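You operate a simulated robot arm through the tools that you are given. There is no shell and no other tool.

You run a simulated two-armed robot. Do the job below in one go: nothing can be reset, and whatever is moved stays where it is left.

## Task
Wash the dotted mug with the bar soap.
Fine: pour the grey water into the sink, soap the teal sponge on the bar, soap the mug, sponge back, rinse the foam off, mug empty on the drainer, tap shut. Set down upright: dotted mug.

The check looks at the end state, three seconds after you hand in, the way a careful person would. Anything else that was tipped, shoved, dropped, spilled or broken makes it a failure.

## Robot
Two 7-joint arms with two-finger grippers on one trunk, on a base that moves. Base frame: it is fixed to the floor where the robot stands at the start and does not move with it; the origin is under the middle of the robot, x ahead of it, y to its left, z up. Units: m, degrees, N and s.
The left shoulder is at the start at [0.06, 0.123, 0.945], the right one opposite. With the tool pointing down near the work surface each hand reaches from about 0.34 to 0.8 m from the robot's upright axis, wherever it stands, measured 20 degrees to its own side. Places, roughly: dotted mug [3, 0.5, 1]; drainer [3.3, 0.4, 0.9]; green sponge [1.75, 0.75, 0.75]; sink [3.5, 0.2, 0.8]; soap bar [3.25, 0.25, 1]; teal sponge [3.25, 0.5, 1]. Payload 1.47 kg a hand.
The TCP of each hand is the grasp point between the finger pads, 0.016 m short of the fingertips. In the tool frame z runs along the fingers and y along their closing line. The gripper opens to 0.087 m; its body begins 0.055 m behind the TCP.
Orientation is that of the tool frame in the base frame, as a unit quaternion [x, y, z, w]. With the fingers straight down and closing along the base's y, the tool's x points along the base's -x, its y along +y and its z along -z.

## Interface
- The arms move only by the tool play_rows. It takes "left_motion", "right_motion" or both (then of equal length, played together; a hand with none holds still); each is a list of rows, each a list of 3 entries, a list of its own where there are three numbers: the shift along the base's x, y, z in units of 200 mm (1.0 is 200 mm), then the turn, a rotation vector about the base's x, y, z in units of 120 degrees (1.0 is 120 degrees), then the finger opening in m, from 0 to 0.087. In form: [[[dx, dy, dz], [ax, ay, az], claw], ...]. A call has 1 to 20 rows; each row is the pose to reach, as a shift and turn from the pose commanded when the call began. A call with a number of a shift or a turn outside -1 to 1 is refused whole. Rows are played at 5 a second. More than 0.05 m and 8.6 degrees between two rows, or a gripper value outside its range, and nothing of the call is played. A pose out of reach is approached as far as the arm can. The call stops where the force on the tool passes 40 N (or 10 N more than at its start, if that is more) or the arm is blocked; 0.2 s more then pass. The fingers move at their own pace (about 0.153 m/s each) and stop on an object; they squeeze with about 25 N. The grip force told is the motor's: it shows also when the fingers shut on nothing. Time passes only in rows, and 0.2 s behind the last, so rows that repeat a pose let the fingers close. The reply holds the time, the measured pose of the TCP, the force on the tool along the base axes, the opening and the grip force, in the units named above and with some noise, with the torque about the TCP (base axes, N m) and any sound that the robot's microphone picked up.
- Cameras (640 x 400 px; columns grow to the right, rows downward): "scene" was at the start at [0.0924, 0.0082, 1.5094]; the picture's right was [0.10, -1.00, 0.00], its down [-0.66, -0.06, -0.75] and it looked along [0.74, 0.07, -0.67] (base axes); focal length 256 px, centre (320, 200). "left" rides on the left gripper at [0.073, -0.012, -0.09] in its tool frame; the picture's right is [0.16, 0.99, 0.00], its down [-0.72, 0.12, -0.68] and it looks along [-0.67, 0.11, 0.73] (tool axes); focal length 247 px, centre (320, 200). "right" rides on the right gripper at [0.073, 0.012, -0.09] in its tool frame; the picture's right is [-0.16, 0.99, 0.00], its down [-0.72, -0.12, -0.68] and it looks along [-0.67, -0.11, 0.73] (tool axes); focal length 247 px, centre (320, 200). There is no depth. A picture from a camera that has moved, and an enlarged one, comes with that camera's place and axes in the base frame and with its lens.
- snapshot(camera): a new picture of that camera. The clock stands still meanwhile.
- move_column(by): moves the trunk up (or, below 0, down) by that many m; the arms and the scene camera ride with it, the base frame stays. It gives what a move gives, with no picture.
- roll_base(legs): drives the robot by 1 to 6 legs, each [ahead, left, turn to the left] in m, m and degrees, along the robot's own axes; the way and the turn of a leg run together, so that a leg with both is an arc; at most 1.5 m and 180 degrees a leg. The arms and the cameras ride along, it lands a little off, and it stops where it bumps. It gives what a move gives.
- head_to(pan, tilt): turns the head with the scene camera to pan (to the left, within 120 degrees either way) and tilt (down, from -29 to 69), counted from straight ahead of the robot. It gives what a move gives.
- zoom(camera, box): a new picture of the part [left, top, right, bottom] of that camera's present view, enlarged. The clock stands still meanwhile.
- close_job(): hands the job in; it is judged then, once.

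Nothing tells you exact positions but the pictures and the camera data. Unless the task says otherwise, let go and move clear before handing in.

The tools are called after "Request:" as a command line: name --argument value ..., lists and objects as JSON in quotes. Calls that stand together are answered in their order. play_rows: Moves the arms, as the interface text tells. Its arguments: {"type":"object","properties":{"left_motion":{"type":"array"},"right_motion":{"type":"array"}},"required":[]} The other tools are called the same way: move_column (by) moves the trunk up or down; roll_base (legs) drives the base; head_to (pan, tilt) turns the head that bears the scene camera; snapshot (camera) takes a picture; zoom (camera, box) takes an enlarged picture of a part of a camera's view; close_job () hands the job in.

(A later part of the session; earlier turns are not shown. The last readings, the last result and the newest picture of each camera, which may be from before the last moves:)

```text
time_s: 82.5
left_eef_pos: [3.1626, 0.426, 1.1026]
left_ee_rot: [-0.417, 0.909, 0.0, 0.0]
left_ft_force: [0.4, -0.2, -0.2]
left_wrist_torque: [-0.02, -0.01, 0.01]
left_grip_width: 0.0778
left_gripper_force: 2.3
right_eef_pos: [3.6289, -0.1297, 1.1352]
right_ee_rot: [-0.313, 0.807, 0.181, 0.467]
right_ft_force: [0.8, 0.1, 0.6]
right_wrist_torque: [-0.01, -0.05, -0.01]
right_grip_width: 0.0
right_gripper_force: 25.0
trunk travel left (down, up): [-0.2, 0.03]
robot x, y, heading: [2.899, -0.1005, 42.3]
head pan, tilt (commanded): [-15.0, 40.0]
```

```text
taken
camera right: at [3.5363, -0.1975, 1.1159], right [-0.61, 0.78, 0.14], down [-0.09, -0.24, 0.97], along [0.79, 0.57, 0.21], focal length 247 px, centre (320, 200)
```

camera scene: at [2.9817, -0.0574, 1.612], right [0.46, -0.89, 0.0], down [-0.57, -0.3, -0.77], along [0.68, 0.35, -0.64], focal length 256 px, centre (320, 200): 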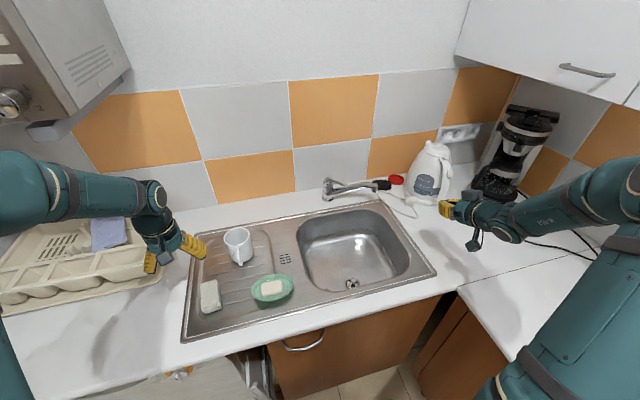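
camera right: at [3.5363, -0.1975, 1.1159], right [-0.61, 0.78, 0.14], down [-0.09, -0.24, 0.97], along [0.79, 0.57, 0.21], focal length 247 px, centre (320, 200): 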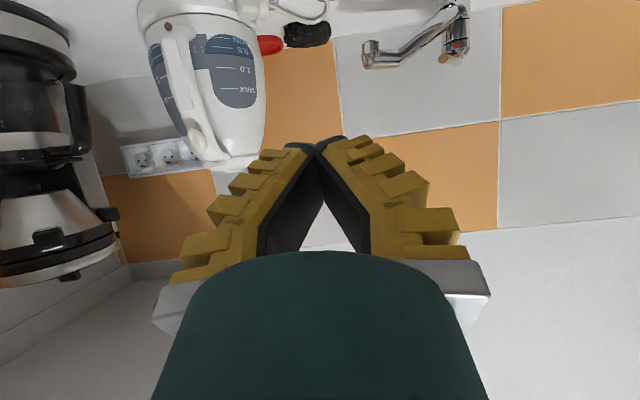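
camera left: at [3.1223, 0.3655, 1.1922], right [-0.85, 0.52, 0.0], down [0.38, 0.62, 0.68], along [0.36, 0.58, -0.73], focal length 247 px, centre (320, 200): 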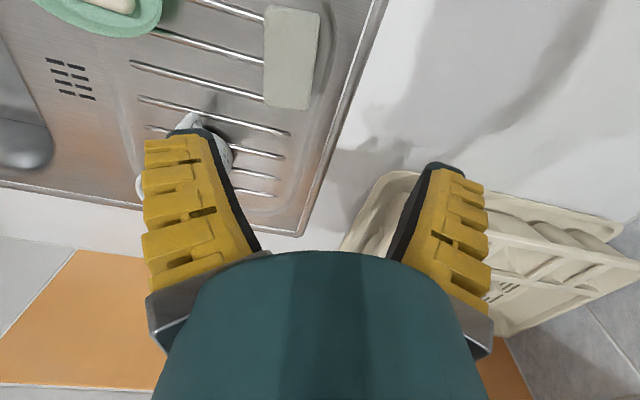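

The right hand points forward with closed fingers; kettle is to its right at l≈−0.70. I'll advance above the right side of the spout tip at z≈1.10.

Request:
play_rows --right_motion '[[[0.13, 0.14, -0.025], [0, 0, 0], 0.0], [[0.265, 0.28, -0.05], [0, 0, 0], 0.0], [[0.4, 0.42, -0.075], [0, 0, 0], 0.0], [[0.53, 0.56, -0.1], [0, 0, 0], 0.0], [[0.66, 0.7, -0.125], [0, 0, 0], 0.0], [[0.8, 0.845, -0.15], [0, 0, 0], 0.0], [[0.93, 0.984, -0.175], [0, 0, 0], 0.0], [[0.93, 0.984, -0.175], [0, 0, 0], 0.0]]'

Request:
zoom --camera "scene" --box '[310, 150, 470, 250]'

Request:
snapshot --camera "right"

Request:
snapshot --camera "left"

```text
time_s: 84.3
left_eef_pos: [3.1621, 0.4264, 1.1019]
left_ee_rot: [-0.417, 0.909, 0.0, 0.0]
left_ft_force: [-0.8, -0.6, 0.3]
left_wrist_torque: [0.0, 0.0, 0.0]
left_grip_width: 0.0774
left_gripper_force: 1.3
right_eef_pos: [3.8142, 0.0671, 1.0991]
right_ee_rot: [-0.313, 0.807, 0.181, 0.467]
right_ft_force: [-0.5, -0.4, 0.0]
right_wrist_torque: [-0.01, -0.01, -0.03]
right_grip_width: 0.0
right_gripper_force: 24.7
trunk travel left (down, up): [-0.2, 0.03]
robot x, y, heading: [2.9001, -0.1064, 42.5]
head pan, tilt (commanded): [-15.0, 40.0]
```

```text
4.00 times, centred on (390, 200) of scene
camera zoom: at [2.9809, -0.0582, 1.6121], right [0.46, -0.89, 0.0], down [-0.57, -0.29, -0.77], along [0.68, 0.35, -0.64], focal length 1023 px, centre (40, 200)
```

zoom: 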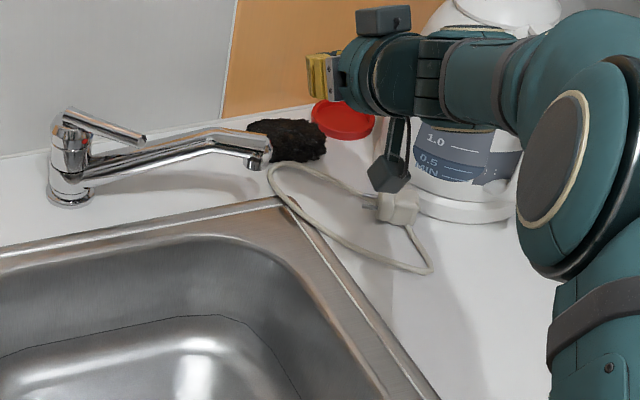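

```text
taken
camera right: at [3.7214, -0.0016, 1.0805], right [-0.61, 0.78, 0.14], down [-0.09, -0.24, 0.97], along [0.79, 0.57, 0.22], focal length 247 px, centre (320, 200)
```

right: 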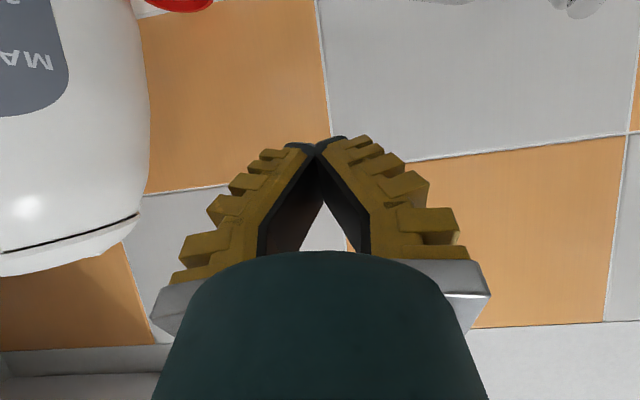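

```text
taken
camera left: at [3.1234, 0.3645, 1.1919], right [-0.85, 0.52, 0.0], down [0.38, 0.62, 0.68], along [0.36, 0.58, -0.73], focal length 247 px, centre (320, 200)
```

left: 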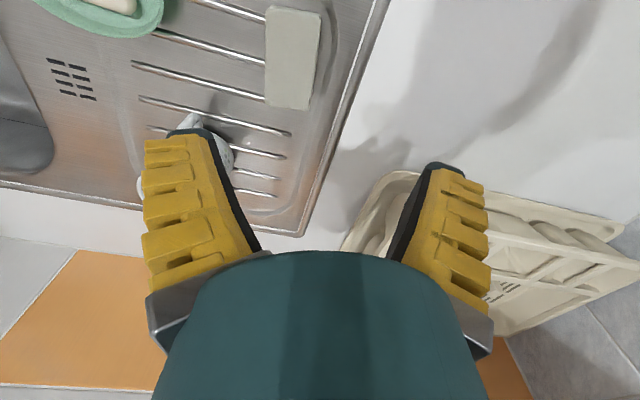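

Clear of the kettle by several cm. Lowering to spout height, right of the tip.

Request:
play_rows --right_motion '[[[0, 0, -0.15], [0, 0, 0], 0.0], [[0, 0, -0.3], [0, 0, 0], 0.0], [[0, 0, -0.42], [0, 0, 0], 0.0], [[0, 0, -0.5], [0, 0, 0], 0.0]]'

Request:
zoom --camera "scene" --box '[310, 150, 470, 250]'

Request:
snapshot --camera "right"

```text
time_s: 85.3
left_eef_pos: [3.163, 0.4255, 1.1023]
left_ee_rot: [-0.418, 0.909, 0.0, 0.0]
left_ft_force: [0.2, -0.1, 0.3]
left_wrist_torque: [0.0, 0.02, -0.01]
left_grip_width: 0.0774
left_gripper_force: 1.7
right_eef_pos: [3.8163, 0.0672, 0.9997]
right_ee_rot: [-0.313, 0.808, 0.18, 0.466]
right_ft_force: [-0.8, 0.0, 0.3]
right_wrist_torque: [-0.01, -0.02, 0.02]
right_grip_width: 0.0
right_gripper_force: 25.0
trunk travel left (down, up): [-0.2, 0.03]
robot x, y, heading: [2.9032, -0.1073, 42.3]
head pan, tilt (commanded): [-15.0, 40.0]
```

```text
4.00 times, centred on (390, 200) of scene
camera zoom: at [2.9819, -0.0576, 1.612], right [0.46, -0.89, 0.0], down [-0.57, -0.3, -0.77], along [0.68, 0.35, -0.64], focal length 1023 px, centre (40, 200)
```

zoom: 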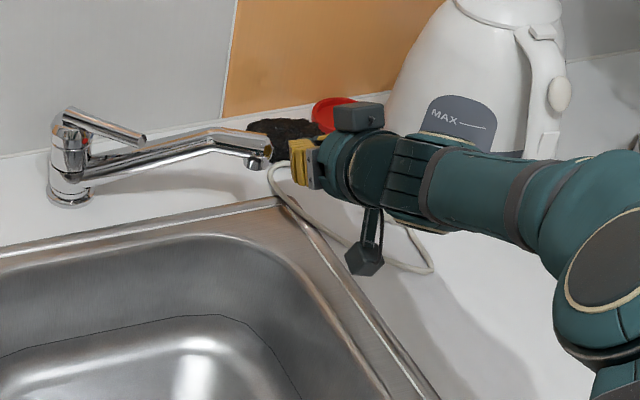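

```text
taken
camera right: at [3.7236, -0.0005, 0.9809], right [-0.61, 0.78, 0.14], down [-0.09, -0.24, 0.97], along [0.79, 0.58, 0.21], focal length 247 px, centre (320, 200)
```

right: 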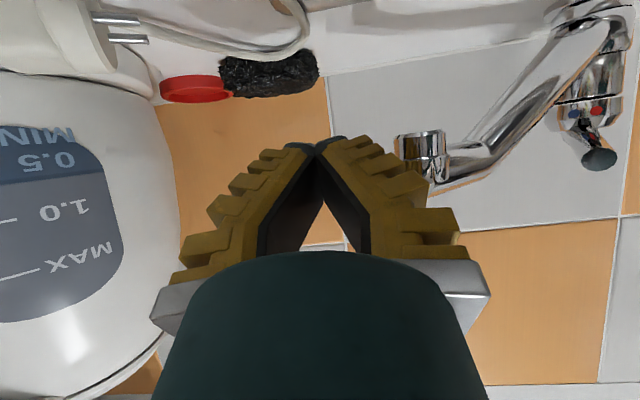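

I can see the nozzle right next to the left finger's outer side. Pushing gently to the left to start swinging the spout.

Request:
play_rows --right_motion '[[[-0.05, 0.055, 0], [0, 0, 0], 0.0], [[-0.1, 0.11, 0], [0, 0, 0], 0.0], [[-0.15, 0.165, 0], [0, 0, 0], 0.0], [[-0.2, 0.22, 0], [0, 0, 0], 0.0]]'

Request:
zoom --camera "scene" --box '[310, 150, 470, 250]'

Request:
snapshot --camera "right"

```text
time_s: 86.1
left_eef_pos: [3.1652, 0.426, 1.0995]
left_ee_rot: [-0.416, 0.91, -0.001, 0.0]
left_ft_force: [-0.5, 0.7, 0.4]
left_wrist_torque: [-0.07, -0.01, 0.01]
left_grip_width: 0.0773
left_gripper_force: 1.9
right_eef_pos: [3.7953, 0.0794, 1.0002]
right_ee_rot: [-0.303, 0.812, 0.166, 0.47]
right_ft_force: [2.1, -12.8, 4.4]
right_wrist_torque: [0.18, 0.02, -0.02]
right_grip_width: 0.0
right_gripper_force: 24.9
trunk travel left (down, up): [-0.2, 0.03]
robot x, y, heading: [2.8986, -0.1008, 42.2]
head pan, tilt (commanded): [-15.0, 40.0]
stopped in row 4 (right hand): the force on the tool passed its limit at 45 N (the readings are from after the stop); the commanded pose is now the measured one
```

```text
4.00 times, centred on (390, 200) of scene
camera zoom: at [2.9814, -0.0573, 1.612], right [0.45, -0.89, 0.0], down [-0.57, -0.29, -0.77], along [0.68, 0.35, -0.64], focal length 1023 px, centre (40, 200)
```

zoom: 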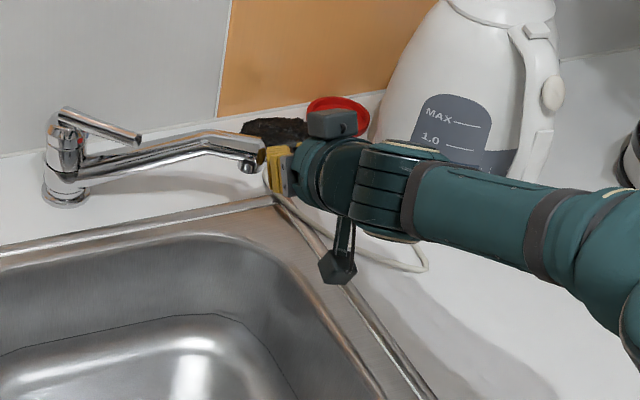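

```text
taken
camera right: at [3.7012, 0.0136, 0.9817], right [-0.58, 0.81, 0.12], down [-0.11, -0.22, 0.97], along [0.81, 0.55, 0.21], focal length 247 px, centre (320, 200)
```

right: 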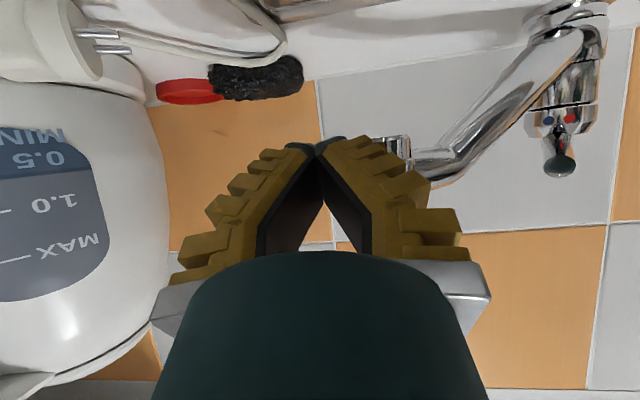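

The spout tip is being pushed nearly along its own axis, so it binds. Better: back off, roll the hand so the fingers close vertically, and clamp the tube from above and below to swing it.

Request:
play_rows --right_motion '[[[0.0675, -0.074, 0], [0, 0, 0], 0.0], [[-0.03, -0.165, 0.05], [0.028, -0.031, 0], 0.0], [[-0.13, -0.255, 0.2], [0.056, -0.062, 0], 0.0], [[-0.228, -0.3435, 0.35], [0.084, -0.092, 0], 0.0], [[-0.3, -0.41, 0.5], [0.112, -0.123, 0], 0.0], [[-0.3, -0.41, 0.5], [0.14, -0.154, 0], 0.0], [[-0.3, -0.41, 0.5], [0.1686, -0.1846, 0], 0.0]]'

Request:
zoom --camera "scene" --box '[310, 150, 470, 250]'

```text
time_s: 87.7
left_eef_pos: [3.1658, 0.4239, 1.1023]
left_ee_rot: [-0.415, 0.91, 0.001, -0.001]
left_ft_force: [1.3, -0.2, -0.3]
left_wrist_torque: [0.0, -0.03, 0.02]
left_grip_width: 0.0778
left_gripper_force: 2.1
right_eef_pos: [3.7342, 0.0017, 1.101]
right_ee_rot: [-0.245, 0.664, 0.248, 0.661]
right_ft_force: [-0.3, -0.4, -0.2]
right_wrist_torque: [0.01, 0.0, 0.01]
right_grip_width: 0.0001
right_gripper_force: 25.1
trunk travel left (down, up): [-0.2, 0.03]
robot x, y, heading: [2.8986, -0.1068, 42.0]
head pan, tilt (commanded): [-15.0, 40.0]
```

```text
4.00 times, centred on (390, 200) of scene
camera zoom: at [2.9819, -0.0586, 1.612], right [0.46, -0.89, 0.0], down [-0.57, -0.29, -0.77], along [0.68, 0.35, -0.64], focal length 1023 px, centre (40, 200)
```

zoom: 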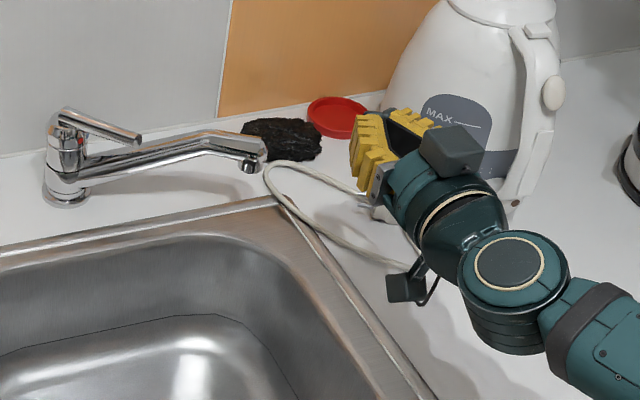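

Spout unchanged. Now rolling the right hand −90° about its pointing axis so the fingers close vertically, opening them.

Request:
play_rows --right_motion '[[[0, 0, 0], [-0.0473, -0.0408, 0], 0.02], [[0, 0, 0], [-0.0945, -0.0817, 0], 0.04], [[0, 0, 0], [-0.1418, -0.1225, 0], 0.06], [[0, 0, 0], [-0.189, -0.1633, 0], 0.07], [[0, 0, 0], [-0.236, -0.204, 0], 0.07], [[0, 0, 0], [-0.2835, -0.245, 0], 0.07], [[0, 0, 0], [-0.331, -0.286, 0], 0.07], [[0, 0, 0], [-0.378, -0.3267, 0], 0.07], [[0, 0, 0], [-0.425, -0.3675, 0], 0.07], [[0, 0, 0], [-0.4725, -0.408, 0], 0.07], [[0, 0, 0], [-0.52, -0.449, 0], 0.07], [[0, 0, 0], [-0.567, -0.49, 0], 0.07], [[0, 0, 0], [-0.567, -0.49, 0], 0.07]]'

Request:
snapshot --camera "right"

Request:
snapshot --camera "scene"

```text
time_s: 90.5
left_eef_pos: [3.1646, 0.4244, 1.1016]
left_ee_rot: [-0.416, 0.909, 0.0, 0.0]
left_ft_force: [-0.3, 0.1, 0.2]
left_wrist_torque: [0.02, 0.05, 0.01]
left_grip_width: 0.0774
left_gripper_force: 1.7
right_eef_pos: [3.7333, 0.0007, 1.0997]
right_ee_rot: [-0.642, 0.296, -0.294, 0.644]
right_ft_force: [-1.9, 0.6, 0.6]
right_wrist_torque: [0.01, 0.01, 0.01]
right_grip_width: 0.0733
right_gripper_force: 2.5
trunk travel left (down, up): [-0.2, 0.03]
robot x, y, heading: [2.8973, -0.1074, 42.0]
head pan, tilt (commanded): [-15.0, 40.0]
```

```text
taken
camera right: at [3.7125, -0.1127, 1.0873], right [-0.1, 0.12, -0.99], down [-0.99, 0.11, 0.12], along [0.12, 0.99, 0.11], focal length 247 px, centre (320, 200)
```

right: 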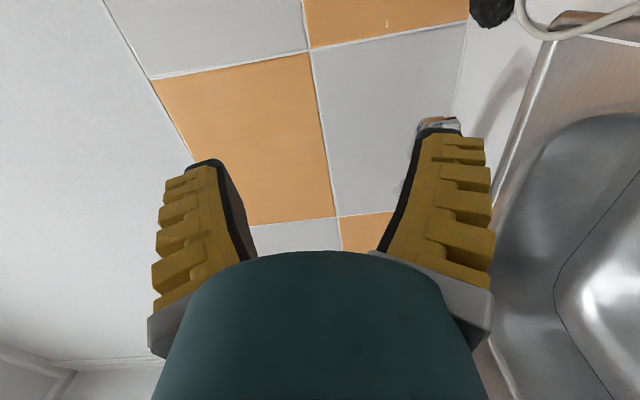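

```text
taken
camera scene: at [2.982, -0.0586, 1.612], right [0.46, -0.89, 0.0], down [-0.57, -0.29, -0.77], along [0.68, 0.35, -0.64], focal length 256 px, centre (320, 200)
```

scene: 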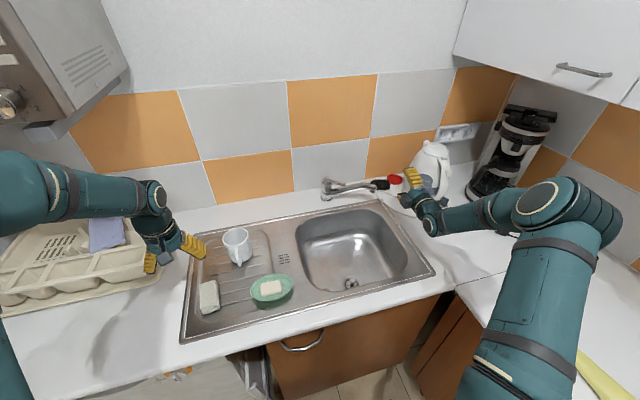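

Roll done. Moving to in front of the tube's elbow, at tube height, fingers open vertically.

Request:
play_rows --right_motion '[[[-0.08, 0.12, -0.15], [0, 0, 0], 0.07], [[-0.163, 0.24, -0.31], [0, 0, 0], 0.07], [[-0.2445, 0.359, -0.4635], [0, 0, 0], 0.07], [[-0.2445, 0.359, -0.4635], [0, 0, 0], 0.07]]'

Request:
snapshot --camera "right"

Request:
zoom --camera "scene" --box '[290, 150, 450, 250]'

```text
time_s: 91.5
left_eef_pos: [3.1654, 0.4239, 1.1018]
left_ee_rot: [-0.415, 0.91, 0.0, 0.0]
left_ft_force: [0.1, 0.4, 0.3]
left_wrist_torque: [0.0, 0.01, 0.01]
left_grip_width: 0.0776
left_gripper_force: 1.5
right_eef_pos: [3.686, 0.0733, 1.0084]
right_ee_rot: [-0.641, 0.296, -0.295, 0.644]
right_ft_force: [-0.3, 0.1, 0.1]
right_wrist_torque: [-0.05, 0.02, 0.01]
right_grip_width: 0.0734
right_gripper_force: 2.7
trunk travel left (down, up): [-0.2, 0.03]
robot x, y, heading: [2.8989, -0.104, 41.9]
head pan, tilt (commanded): [-15.0, 40.0]
```

```text
taken
camera right: at [3.6652, -0.04, 0.9956], right [-0.1, 0.12, -0.99], down [-0.99, 0.11, 0.12], along [0.12, 0.99, 0.11], focal length 247 px, centre (320, 200)
```

right: 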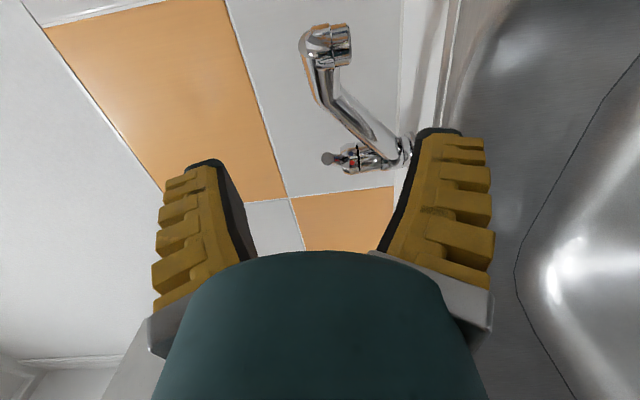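

```text
4.00 times, centred on (370, 200) of scene
camera zoom: at [2.9816, -0.0594, 1.6121], right [0.46, -0.89, 0.0], down [-0.57, -0.29, -0.77], along [0.68, 0.35, -0.64], focal length 1023 px, centre (120, 200)
```

zoom: 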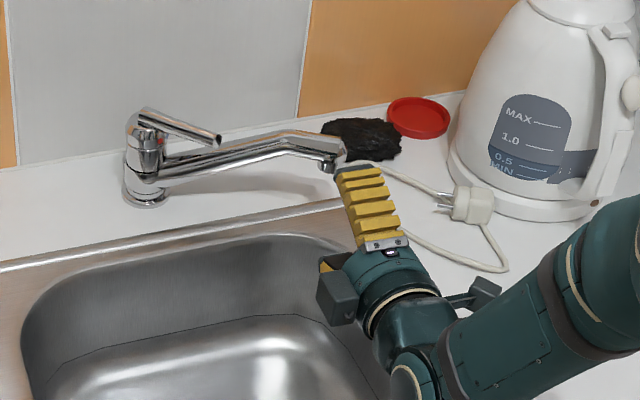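

Height matches the tube (z≈1.004). Moving forward 12 cm so that the tube is between the upper and lower finger.

Request:
play_rows --right_motion '[[[0.15, 0.13, -0.01], [0, 0, 0], 0.07], [[0.3, 0.26, -0.015], [0, 0, 0], 0.07], [[0.46, 0.39, -0.02], [0, 0, 0], 0.07]]'

Request:
snapshot --camera "right"

Request:
zoom --camera "scene" --box '[290, 150, 450, 250]'

```text
time_s: 92.3
left_eef_pos: [3.1668, 0.4259, 1.1024]
left_ee_rot: [-0.416, 0.909, 0.0, 0.0]
left_ft_force: [-1.1, -0.4, 0.1]
left_wrist_torque: [0.0, 0.06, 0.0]
left_grip_width: 0.0778
left_gripper_force: 1.6
right_eef_pos: [3.7782, 0.1526, 1.002]
right_ee_rot: [-0.642, 0.298, -0.293, 0.643]
right_ft_force: [-0.2, -0.1, -0.3]
right_wrist_torque: [0.01, 0.0, -0.02]
right_grip_width: 0.0733
right_gripper_force: 2.6
trunk travel left (down, up): [-0.2, 0.03]
robot x, y, heading: [2.898, -0.1061, 42.1]
head pan, tilt (commanded): [-15.0, 40.0]
```

```text
taken
camera right: at [3.7567, 0.0402, 0.9893], right [-0.11, 0.12, -0.99], down [-0.99, 0.11, 0.12], along [0.12, 0.99, 0.11], focal length 247 px, centre (320, 200)
```

right: 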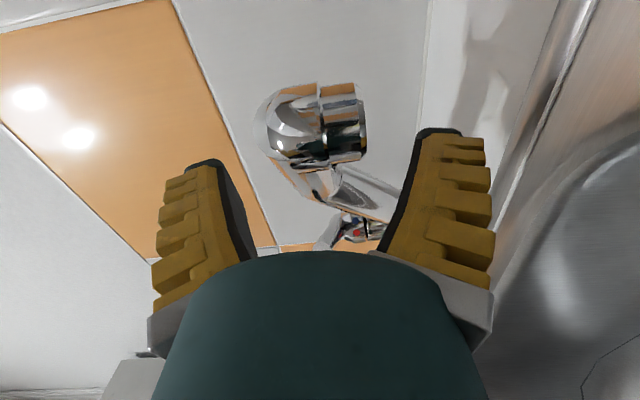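

```text
4.00 times, centred on (370, 200) of scene
camera zoom: at [2.9827, -0.0572, 1.6119], right [0.46, -0.89, 0.0], down [-0.57, -0.29, -0.77], along [0.68, 0.35, -0.64], focal length 1023 px, centre (120, 200)
```

zoom: 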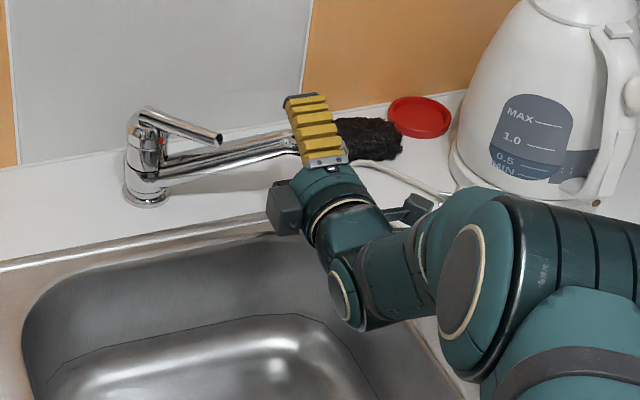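

The tube is between the fingers. Closing on it.

Request:
play_rows --right_motion '[[[0, 0, 0], [0, 0, 0], 0.045], [[0, 0, 0], [0, 0, 0], 0.025], [[0, 0, 0], [0, 0, 0], 0.01], [[0, 0, 0], [0, 0, 0], 0.01]]'

Request:
snapshot --camera "right"

```text
time_s: 93.3
left_eef_pos: [3.1657, 0.4241, 1.1029]
left_ee_rot: [-0.416, 0.91, 0.0, -0.001]
left_ft_force: [0.4, 1.1, -0.3]
left_wrist_torque: [0.04, 0.02, -0.02]
left_grip_width: 0.0774
left_gripper_force: 2.0
right_eef_pos: [3.7765, 0.1508, 1.0029]
right_ee_rot: [-0.641, 0.297, -0.295, 0.643]
right_ft_force: [-2.0, -6.4, 2.3]
right_wrist_torque: [-0.53, -0.2, 0.28]
right_grip_width: 0.0166
right_gripper_force: 29.4
trunk travel left (down, up): [-0.2, 0.03]
robot x, y, heading: [2.8985, -0.1031, 42.0]
head pan, tilt (commanded): [-15.0, 40.0]
```

```text
taken
camera right: at [3.7563, 0.0379, 0.9899], right [-0.1, 0.12, -0.99], down [-0.99, 0.11, 0.12], along [0.12, 0.99, 0.11], focal length 247 px, centre (320, 200)
```

right: 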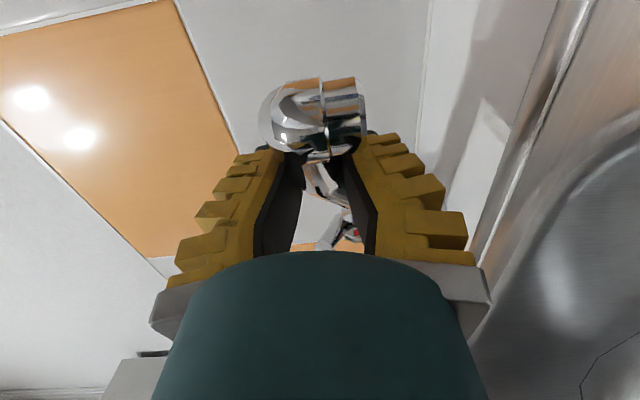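

Gripped. I'll swing along the arc around the tap body in small steps, turning the hand with it; first ~16°.

Request:
play_rows --right_motion '[[[-0.0735, -0.009, 0], [0, 0, -0.0458], 0.01], [[-0.1475, -0.0115, 0], [0, 0, -0.0917], 0.01], [[-0.2215, -0.0065, 0], [0, 0, -0.1375], 0.01]]'

Request:
snapshot --camera "right"

Request:
zoom --camera "scene" --box '[290, 150, 450, 250]'

```text
time_s: 94.1
left_eef_pos: [3.1626, 0.4252, 1.102]
left_ee_rot: [-0.415, 0.91, 0.0, 0.0]
left_ft_force: [0.0, -0.8, 0.6]
left_wrist_torque: [-0.01, 0.0, -0.01]
left_grip_width: 0.0774
left_gripper_force: 1.9
right_eef_pos: [3.7301, 0.1509, 1.0019]
right_ee_rot: [-0.591, 0.385, -0.384, 0.595]
right_ft_force: [-3.4, 2.2, 7.4]
right_wrist_torque: [-0.03, -0.17, 0.7]
right_grip_width: 0.0167
right_gripper_force: 29.0
trunk travel left (down, up): [-0.2, 0.03]
robot x, y, heading: [2.9014, -0.1046, 41.8]
head pan, tilt (commanded): [-15.0, 40.0]
```

```text
taken
camera right: at [3.6783, 0.0486, 0.99], right [-0.06, 0.15, -0.99], down [-0.92, 0.38, 0.12], along [0.39, 0.91, 0.11], focal length 247 px, centre (320, 200)
```

right: 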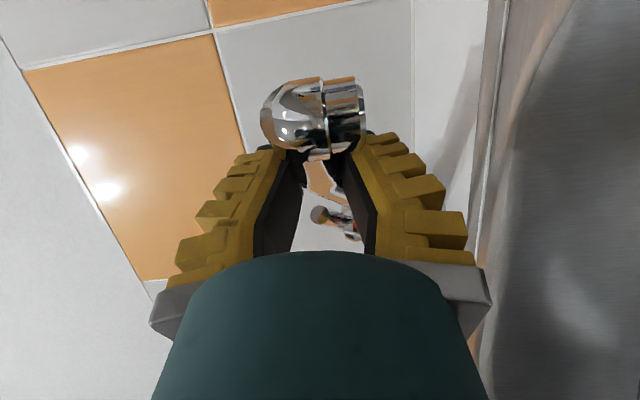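

```text
4.00 times, centred on (370, 200) of scene
camera zoom: at [2.9809, -0.0575, 1.6121], right [0.46, -0.89, 0.0], down [-0.57, -0.29, -0.77], along [0.68, 0.35, -0.64], focal length 1023 px, centre (120, 200)
```

zoom: 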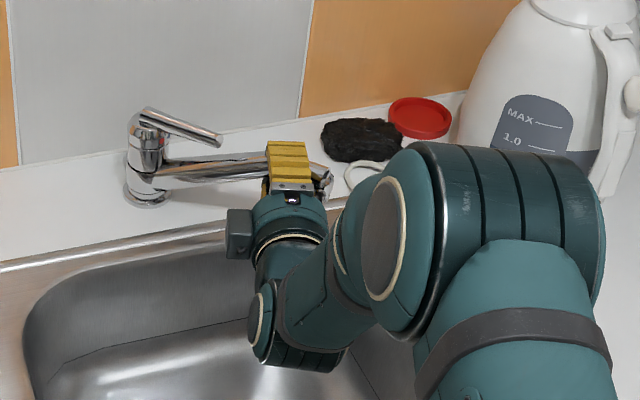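

The spout follows. Continuing the swing.

Request:
play_rows --right_motion '[[[-0.073, 0.012, 0], [0, 0, -0.0458], 0.01], [[-0.1445, 0.031, 0], [0, 0, -0.0917], 0.01], [[-0.214, 0.057, 0], [0, 0, -0.1375], 0.01], [[-0.281, 0.0895, 0], [0, 0, -0.1833], 0.01]]'

Request:
snapshot --camera "right"

Request:
zoom --camera "scene" --box '[290, 150, 450, 250]'

```text
time_s: 95.1
left_eef_pos: [3.165, 0.4242, 1.1015]
left_ee_rot: [-0.416, 0.91, 0.0, 0.0]
left_ft_force: [-0.4, -0.1, -0.2]
left_wrist_torque: [0.02, 0.0, 0.01]
left_grip_width: 0.0775
left_gripper_force: 1.9
right_eef_pos: [3.6759, 0.1664, 1.0023]
right_ee_rot: [-0.507, 0.493, -0.49, 0.51]
right_ft_force: [-0.1, 0.3, -0.1]
right_wrist_torque: [-0.04, -0.03, 0.06]
right_grip_width: 0.0168
right_gripper_force: 5.7
trunk travel left (down, up): [-0.2, 0.03]
robot x, y, heading: [2.8971, -0.1024, 42.1]
head pan, tilt (commanded): [-15.0, 40.0]
```

```text
taken
camera right: at [3.589, 0.0904, 0.9895], right [-0.01, 0.16, -0.99], down [-0.7, 0.7, 0.12], along [0.71, 0.7, 0.11], focal length 247 px, centre (320, 200)
```

right: 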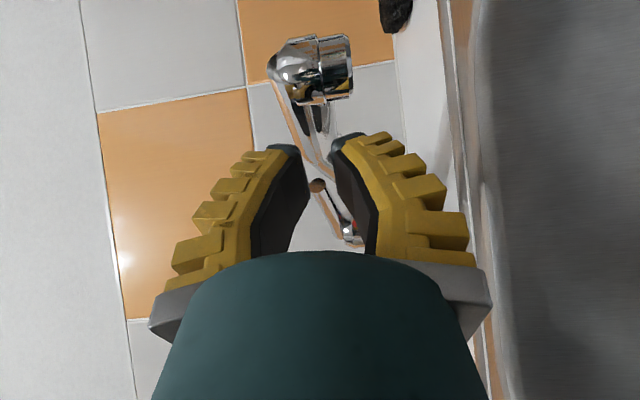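

```text
4.00 times, centred on (370, 200) of scene
camera zoom: at [2.9814, -0.058, 1.612], right [0.46, -0.89, 0.0], down [-0.57, -0.29, -0.77], along [0.68, 0.35, -0.64], focal length 1023 px, centre (120, 200)
```

zoom: 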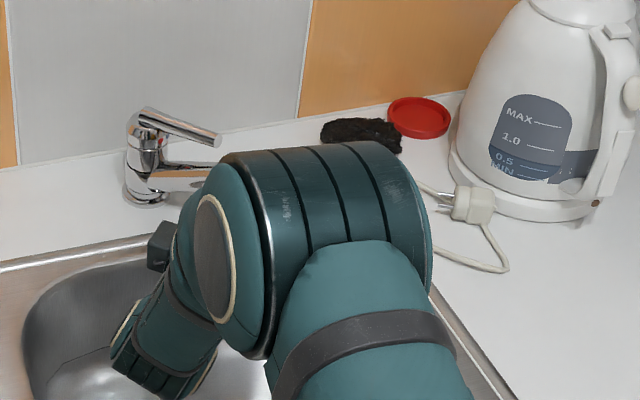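

The fingers slipped off after ~29°; the outlet is now about (a 0.74, l −0.365), already over the bowl's rear part. I'll re-grip deeper and swing it a bit more.

Request:
play_rows --right_motion '[[[0, 0, 0], [0, 0, 0], 0.04], [[0, 0, 0], [0, 0, 0], 0.055], [[0, 0, 0], [0, 0, 0], 0.06], [[0.11, 0.004, -0.02], [0, 0, 0], 0.06], [[0.22, 0.0075, -0.03], [0, 0, 0], 0.06]]'

Request:
snapshot --camera "right"

```text
time_s: 96.3
left_eef_pos: [3.1641, 0.424, 1.1012]
left_ee_rot: [-0.416, 0.909, 0.0, 0.001]
left_ft_force: [0.1, 0.4, 0.4]
left_wrist_torque: [0.01, -0.02, 0.01]
left_grip_width: 0.0777
left_gripper_force: 1.8
right_eef_pos: [3.7222, 0.1672, 0.9954]
right_ee_rot: [-0.507, 0.492, -0.489, 0.511]
right_ft_force: [0.4, -0.2, -0.6]
right_wrist_torque: [0.04, 0.01, 0.03]
right_grip_width: 0.0648
right_gripper_force: 3.6
trunk travel left (down, up): [-0.2, 0.03]
robot x, y, heading: [2.8966, -0.1028, 42.2]
head pan, tilt (commanded): [-15.0, 40.0]
```

```text
taken
camera right: at [3.6343, 0.0929, 0.9835], right [0.0, 0.16, -0.99], down [-0.71, 0.7, 0.12], along [0.71, 0.7, 0.11], focal length 247 px, centre (320, 200)
```

right: 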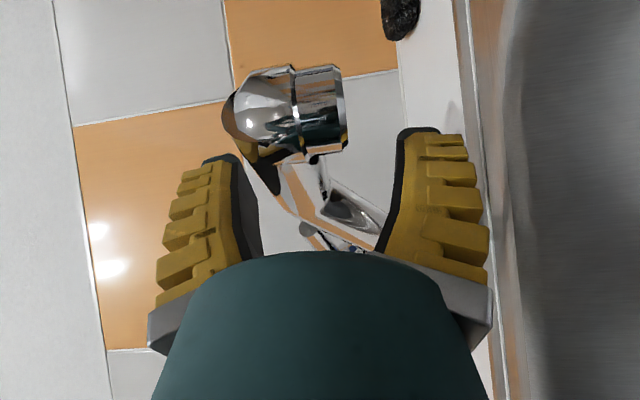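

The tube is well inside the finger gap now. Closing and swinging ~18° more.

Request:
play_rows --right_motion '[[[0, 0, 0], [0, 0, 0], 0.035], [[0, 0, 0], [0, 0, 0], 0.01], [[0, 0, 0], [0, 0, 0], 0.0], [[0, 0, 0], [0, 0, 0], 0.0]]'

Request:
snapshot --camera "right"

```text
time_s: 97.3
left_eef_pos: [3.1639, 0.4236, 1.1015]
left_ee_rot: [-0.415, 0.91, 0.0, 0.0]
left_ft_force: [-0.6, -0.5, 0.5]
left_wrist_torque: [0.01, 0.01, 0.0]
left_grip_width: 0.0773
left_gripper_force: 1.3
right_eef_pos: [3.7208, 0.1675, 0.9979]
right_ee_rot: [-0.507, 0.491, -0.49, 0.511]
right_ft_force: [2.1, -2.8, 9.5]
right_wrist_torque: [-0.67, 0.12, -0.3]
right_grip_width: 0.0269
right_gripper_force: 29.9
trunk travel left (down, up): [-0.2, 0.03]
robot x, y, heading: [2.9008, -0.1037, 42.4]
head pan, tilt (commanded): [-15.0, 40.0]
```

```text
taken
camera right: at [3.634, 0.092, 0.9852], right [0.0, 0.16, -0.99], down [-0.71, 0.7, 0.12], along [0.71, 0.7, 0.11], focal length 247 px, centre (320, 200)
```

right: 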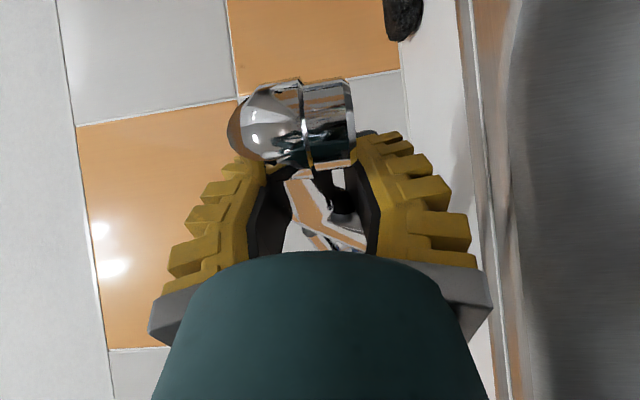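

Request:
play_rows --right_motion '[[[-0.053, 0.0135, 0], [0, 0, -0.0375], 0.0], [[-0.1045, 0.0315, 0], [0, 0, -0.075], 0.0], [[-0.1545, 0.053, 0], [0, 0, -0.1125], 0.0], [[-0.2025, 0.0785, 0], [0, 0, -0.15], 0.0]]'

Request:
snapshot --camera "right"

Request:
snapshot --camera "scene"

```text
time_s: 98.3
left_eef_pos: [3.1661, 0.4259, 1.1015]
left_ee_rot: [-0.415, 0.91, 0.001, 0.0]
left_ft_force: [-1.3, -0.1, -0.2]
left_wrist_torque: [-0.02, -0.01, 0.01]
left_grip_width: 0.0778
left_gripper_force: 1.4
right_eef_pos: [3.6791, 0.1865, 0.9983]
right_ee_rot: [0.426, -0.564, 0.564, -0.428]
right_ft_force: [10.5, 12.9, 10.9]
right_wrist_torque: [-0.56, 0.37, -0.14]
right_grip_width: 0.0263
right_gripper_force: 29.8
trunk travel left (down, up): [-0.2, 0.03]
robot x, y, heading: [2.8999, -0.106, 42.1]
head pan, tilt (commanded): [-15.0, 40.0]
```

```text
taken
camera right: at [3.5732, 0.1414, 0.9855], right [0.05, 0.16, -0.99], down [-0.46, 0.88, 0.12], along [0.89, 0.45, 0.11], focal length 247 px, centre (320, 200)
```

right: 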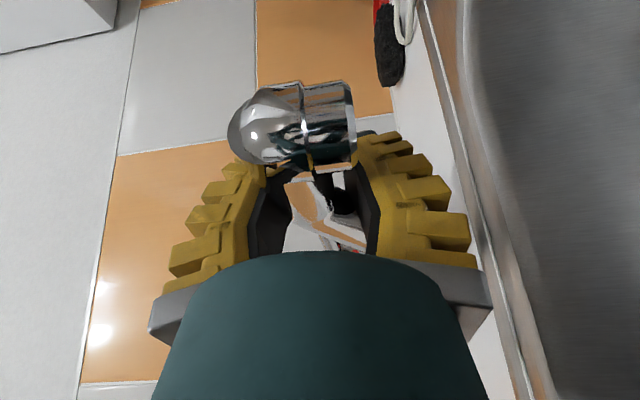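

```text
taken
camera scene: at [2.982, -0.0567, 1.612], right [0.46, -0.89, 0.0], down [-0.57, -0.29, -0.77], along [0.68, 0.35, -0.64], focal length 256 px, centre (320, 200)
```

scene: 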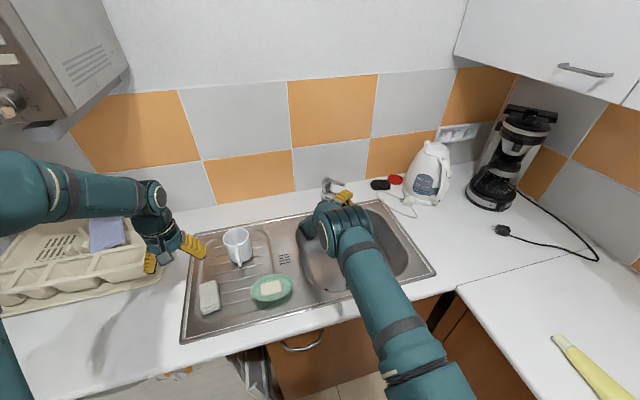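

The spout followed again. Releasing and backing the hand straight off the tube to check the outlet position.

Request:
play_rows --right_motion '[[[0, 0, 0], [0, 0, 0], 0.03], [[0, 0, 0], [0, 0, 0], 0.05], [[0, 0, 0], [0, 0, 0], 0.065], [[0, 0, 0], [0, 0, 0], 0.065], [[-0.13, 0.037, 0], [0, 0, 0], 0.065], [[-0.26, 0.074, 0], [0, 0, 0], 0.065], [[-0.385, 0.109, 0], [0, 0, 0], 0.065], [[-0.55, 0.0, 0.1], [0, 0, 0], 0.065], [[-0.72, -0.13, 0.2], [0, 0, 0], 0.065], [[-0.85, -0.25, 0.3], [0, 0, 0], 0.065]]'

Request:
snapshot --camera "right"

Request:
snapshot --camera "scene"

Request:
zoom --camera "scene" --box '[290, 150, 450, 250]'

```text
time_s: 100.5
left_eef_pos: [3.1645, 0.4249, 1.1034]
left_ee_rot: [-0.415, 0.91, 0.0, 0.001]
left_ft_force: [-0.1, 0.3, 0.2]
left_wrist_torque: [0.0, -0.02, -0.04]
left_grip_width: 0.0773
left_gripper_force: 1.5
right_eef_pos: [3.5084, 0.1336, 1.0581]
right_ee_rot: [-0.424, 0.564, -0.564, 0.429]
right_ft_force: [0.8, 0.6, 0.4]
right_wrist_torque: [-0.04, -0.01, -0.03]
right_grip_width: 0.0693
right_gripper_force: 3.1
trunk travel left (down, up): [-0.2, 0.03]
robot x, y, heading: [2.8973, -0.1062, 42.1]
head pan, tilt (commanded): [-15.0, 40.0]
```

```text
taken
camera right: at [3.4012, 0.0895, 1.0453], right [0.05, 0.16, -0.99], down [-0.46, 0.88, 0.12], along [0.89, 0.44, 0.11], focal length 247 px, centre (320, 200)
```

right: 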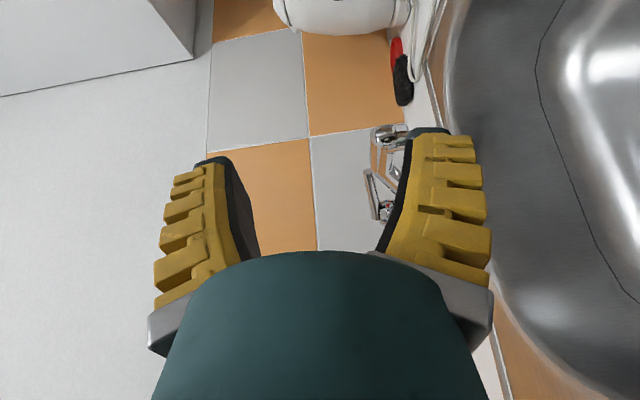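

```text
taken
camera scene: at [2.981, -0.0592, 1.6121], right [0.46, -0.89, 0.0], down [-0.57, -0.29, -0.77], along [0.68, 0.35, -0.64], focal length 256 px, centre (320, 200)
```

scene: 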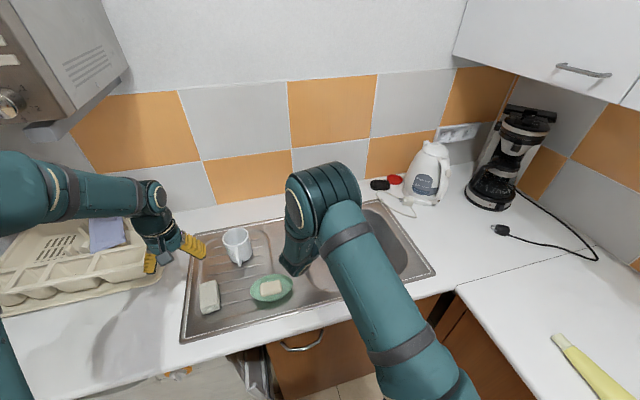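

```text
4.00 times, centred on (370, 200) of scene
camera zoom: at [2.981, -0.0592, 1.6121], right [0.46, -0.89, 0.0], down [-0.57, -0.29, -0.77], along [0.68, 0.35, -0.64], focal length 1023 px, centre (120, 200)
```

zoom: 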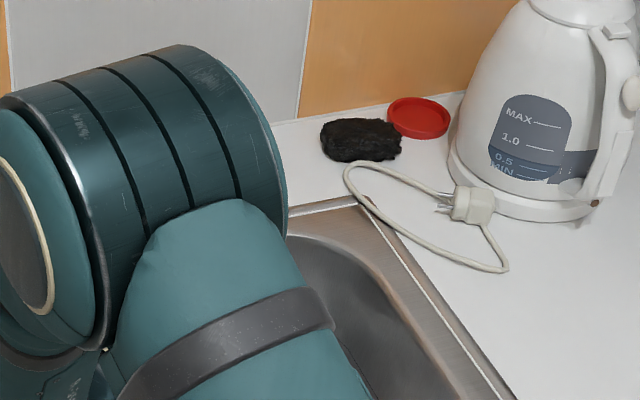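

My right elbow blocks the view. Turning the right hand back to forward and moving it right.

Request:
play_rows --right_motion '[[[0.077, -0.113, 0.03], [0, 0, 0.059], 0.065], [[0.154, -0.226, 0.06], [0, 0, 0.118], 0.065], [[0.232, -0.34, 0.09], [0, 0, 0.177], 0.065], [[0.309, -0.4525, 0.12], [0, 0, 0.236], 0.065], [[0.386, -0.566, 0.15], [0, 0, 0.295], 0.065], [[0.463, -0.679, 0.18], [0, 0, 0.354], 0.065], [[0.54, -0.792, 0.2], [0, 0, 0.413], 0.065], [[0.618, -0.905, 0.2], [0, 0, 0.4717], 0.065]]'

Request:
head_to --pan -8 --tilt 40

Request:
snapshot --camera "scene"

Request:
zoom --camera "scene" --box '[310, 155, 438, 235]'

Request:
snapshot --camera "right"

```text
time_s: 102.3
left_eef_pos: [3.1655, 0.4231, 1.1014]
left_ee_rot: [-0.416, 0.91, 0.0, 0.0]
left_ft_force: [0.0, -0.7, 0.0]
left_wrist_torque: [0.0, 0.04, 0.03]
left_grip_width: 0.0776
left_gripper_force: 1.7
right_eef_pos: [3.6336, -0.0481, 1.0959]
right_ee_rot: [-0.641, 0.296, -0.294, 0.644]
right_ft_force: [1.0, -0.6, 0.5]
right_wrist_torque: [0.02, 0.03, 0.0]
right_grip_width: 0.0692
right_gripper_force: 3.0
trunk travel left (down, up): [-0.2, 0.03]
robot x, y, heading: [2.9019, -0.1059, 41.9]
head pan, tilt (commanded): [-15.0, 40.0]
```

```text
time_s: 103.0
left_eef_pos: [3.1658, 0.4246, 1.1013]
left_ee_rot: [-0.415, 0.91, 0.0, 0.0]
left_ft_force: [0.5, -1.1, -0.9]
left_wrist_torque: [0.04, -0.01, 0.0]
left_grip_width: 0.0777
left_gripper_force: 2.3
right_eef_pos: [3.6322, -0.0463, 1.0964]
right_ee_rot: [-0.641, 0.295, -0.294, 0.645]
right_ft_force: [0.2, -0.2, -0.6]
right_wrist_torque: [0.01, 0.0, -0.01]
right_grip_width: 0.0692
right_gripper_force: 2.6
trunk travel left (down, up): [-0.2, 0.03]
robot x, y, heading: [2.8997, -0.1037, 42.0]
head pan, tilt (commanded): [-8.0, 40.0]
```

```text
taken
camera scene: at [2.9765, -0.0493, 1.612], right [0.56, -0.83, 0.0], down [-0.53, -0.36, -0.77], along [0.63, 0.43, -0.64], focal length 256 px, centre (320, 200)
```

scene: 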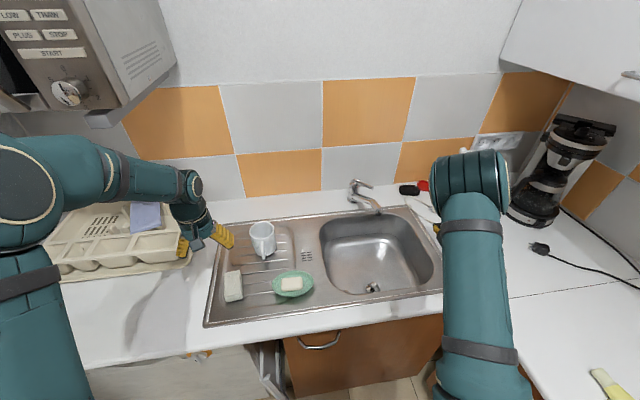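

```text
5.00 times, centred on (374, 195) of scene
camera zoom: at [2.9765, -0.0493, 1.612], right [0.56, -0.83, 0.0], down [-0.53, -0.36, -0.77], along [0.63, 0.43, -0.64], focal length 1279 px, centre (50, 225)
```

zoom: 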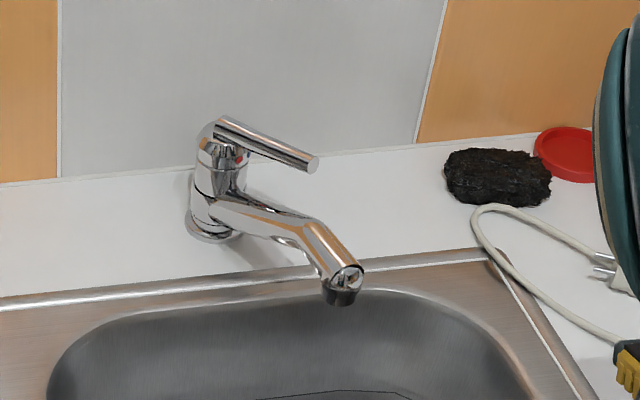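

```text
taken
camera right: at [3.6119, -0.1595, 1.0838], right [-0.1, 0.12, -0.99], down [-0.99, 0.11, 0.12], along [0.12, 0.99, 0.11], focal length 247 px, centre (320, 200)
```

right: 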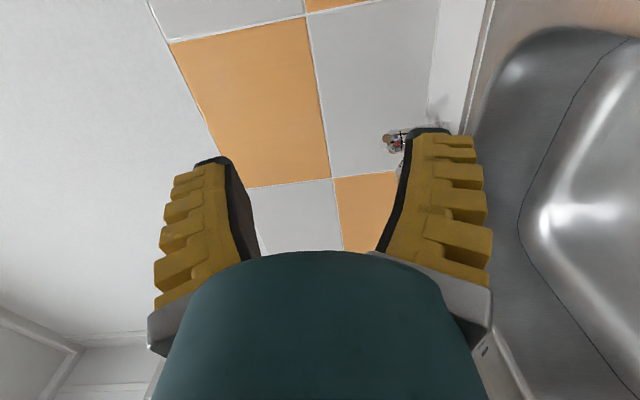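

The spout now points forward with the outlet over the bowl at about (3.649, 0.155, 0.98). The lever (tip ≈ 3.745, 0.226, 1.012) sits just right of it, so I'll push the spout a bit further left with closed fingers to get working room for the lever.

Request:
play_rows --right_motion '[[[0.043, 0.151, -0.165], [0, 0, 0], 0.03], [[0.086, 0.302, -0.33], [0, 0, 0], 0.0], [[0.1285, 0.4535, -0.495], [0, 0, 0], 0.0], [[0.224, 0.596, -0.495], [0, 0, 0], 0.0], [[0.32, 0.739, -0.495], [0, 0, 0], 0.0], [[0.415, 0.882, -0.495], [0, 0, 0], 0.0]]'

Request:
snapshot --camera "right"

Request:
zoom --camera "scene" --box '[310, 155, 438, 235]'

```text
time_s: 104.4
left_eef_pos: [3.1654, 0.4258, 1.1007]
left_ee_rot: [-0.415, 0.91, 0.0, 0.001]
left_ft_force: [0.0, 0.7, -0.5]
left_wrist_torque: [-0.02, -0.01, 0.01]
left_grip_width: 0.0775
left_gripper_force: 1.6
right_eef_pos: [3.7162, 0.1291, 0.9991]
right_ee_rot: [-0.642, 0.296, -0.294, 0.643]
right_ft_force: [-0.5, 0.5, -0.7]
right_wrist_torque: [-0.02, -0.03, 0.03]
right_grip_width: 0.0002
right_gripper_force: 24.9
trunk travel left (down, up): [-0.2, 0.03]
robot x, y, heading: [2.8963, -0.1074, 42.1]
head pan, tilt (commanded): [-8.0, 40.0]
```

```text
taken
camera right: at [3.6948, 0.0158, 0.9854], right [-0.11, 0.12, -0.99], down [-0.99, 0.1, 0.12], along [0.12, 0.99, 0.11], focal length 247 px, centre (320, 200)
```

right: 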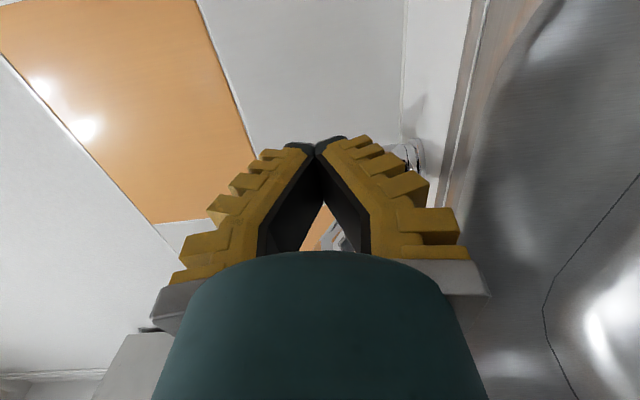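

```text
5.00 times, centred on (374, 195) of scene
camera zoom: at [2.9768, -0.049, 1.612], right [0.56, -0.83, 0.0], down [-0.53, -0.36, -0.77], along [0.63, 0.43, -0.64], focal length 1279 px, centre (50, 225)
```

zoom: 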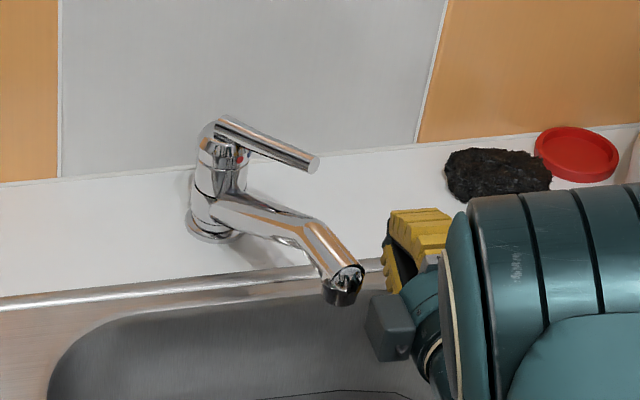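

Positioned right of the spout. Pushing left (perpendicular to the spout now) in small steps.

Request:
play_rows --right_motion '[[[-0.067, 0.074, 0], [0, 0, 0], 0.0], [[-0.134, 0.148, 0], [0, 0, 0], 0.0], [[-0.2, 0.222, 0], [0, 0, 0], 0.0], [[-0.27, 0.296, 0], [0, 0, 0], 0.0]]'

Request:
zoom --camera "scene" --box '[310, 155, 438, 235]'

```text
time_s: 105.4
left_eef_pos: [3.1638, 0.4239, 1.1018]
left_ee_rot: [-0.416, 0.91, 0.001, 0.0]
left_ft_force: [1.0, 0.7, 0.2]
left_wrist_torque: [0.0, 0.0, -0.01]
left_grip_width: 0.0775
left_gripper_force: 1.7
right_eef_pos: [3.661, 0.1882, 0.9975]
right_ee_rot: [-0.642, 0.295, -0.294, 0.644]
right_ft_force: [-0.6, -0.3, 0.9]
right_wrist_torque: [-0.01, -0.02, -0.02]
right_grip_width: 0.0
right_gripper_force: 25.0
trunk travel left (down, up): [-0.2, 0.03]
robot x, y, heading: [2.9007, -0.1047, 42.2]
head pan, tilt (commanded): [-8.0, 40.0]
```

```text
5.00 times, centred on (374, 195) of scene
camera zoom: at [2.9763, -0.049, 1.612], right [0.56, -0.83, 0.0], down [-0.53, -0.36, -0.77], along [0.63, 0.43, -0.64], focal length 1279 px, centre (50, 225)
```

zoom: 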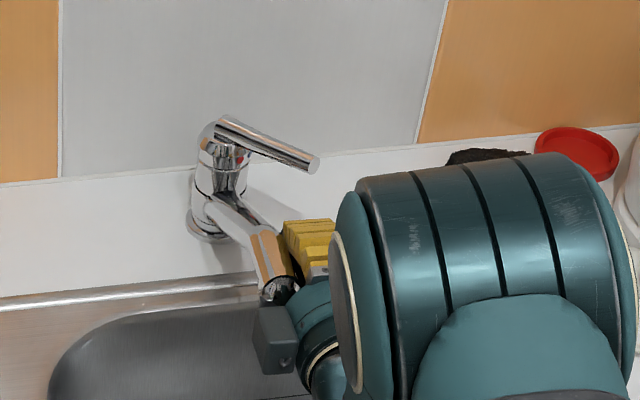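

Request:
play_rows --right_motion '[[[-0.067, 0.074, 0], [0, 0, 0], 0.0], [[-0.134, 0.148, 0], [0, 0, 0], 0.0], [[-0.18, 0.2, 0], [0, 0, 0], 0.0]]'

Request:
zoom --camera "scene" --box '[310, 155, 438, 235]'

```text
time_s: 106.2
left_eef_pos: [3.1662, 0.4248, 1.1024]
left_ee_rot: [-0.415, 0.91, -0.001, 0.001]
left_ft_force: [-1.0, 0.1, -0.4]
left_wrist_torque: [-0.01, -0.03, -0.02]
left_grip_width: 0.0775
left_gripper_force: 1.9
right_eef_pos: [3.6255, 0.2285, 0.9995]
right_ee_rot: [-0.641, 0.296, -0.293, 0.644]
right_ft_force: [0.3, -0.7, 0.6]
right_wrist_torque: [0.0, -0.01, 0.0]
right_grip_width: 0.0
right_gripper_force: 24.8
trunk travel left (down, up): [-0.2, 0.03]
robot x, y, heading: [2.8982, -0.1042, 42.2]
head pan, tilt (commanded): [-8.0, 40.0]
```

```text
5.00 times, centred on (374, 195) of scene
camera zoom: at [2.9764, -0.0491, 1.612], right [0.56, -0.83, 0.0], down [-0.53, -0.36, -0.77], along [0.63, 0.43, -0.64], focal length 1279 px, centre (50, 225)
```

zoom: 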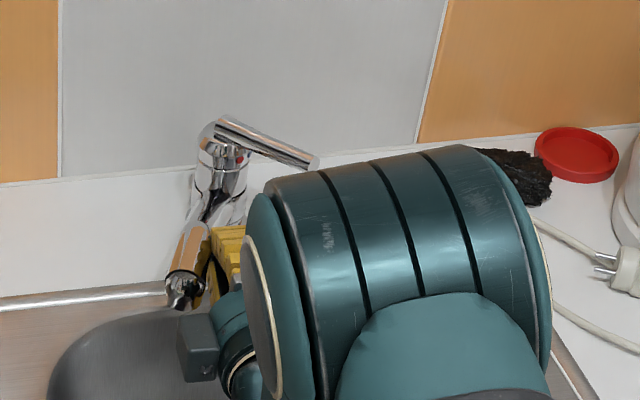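

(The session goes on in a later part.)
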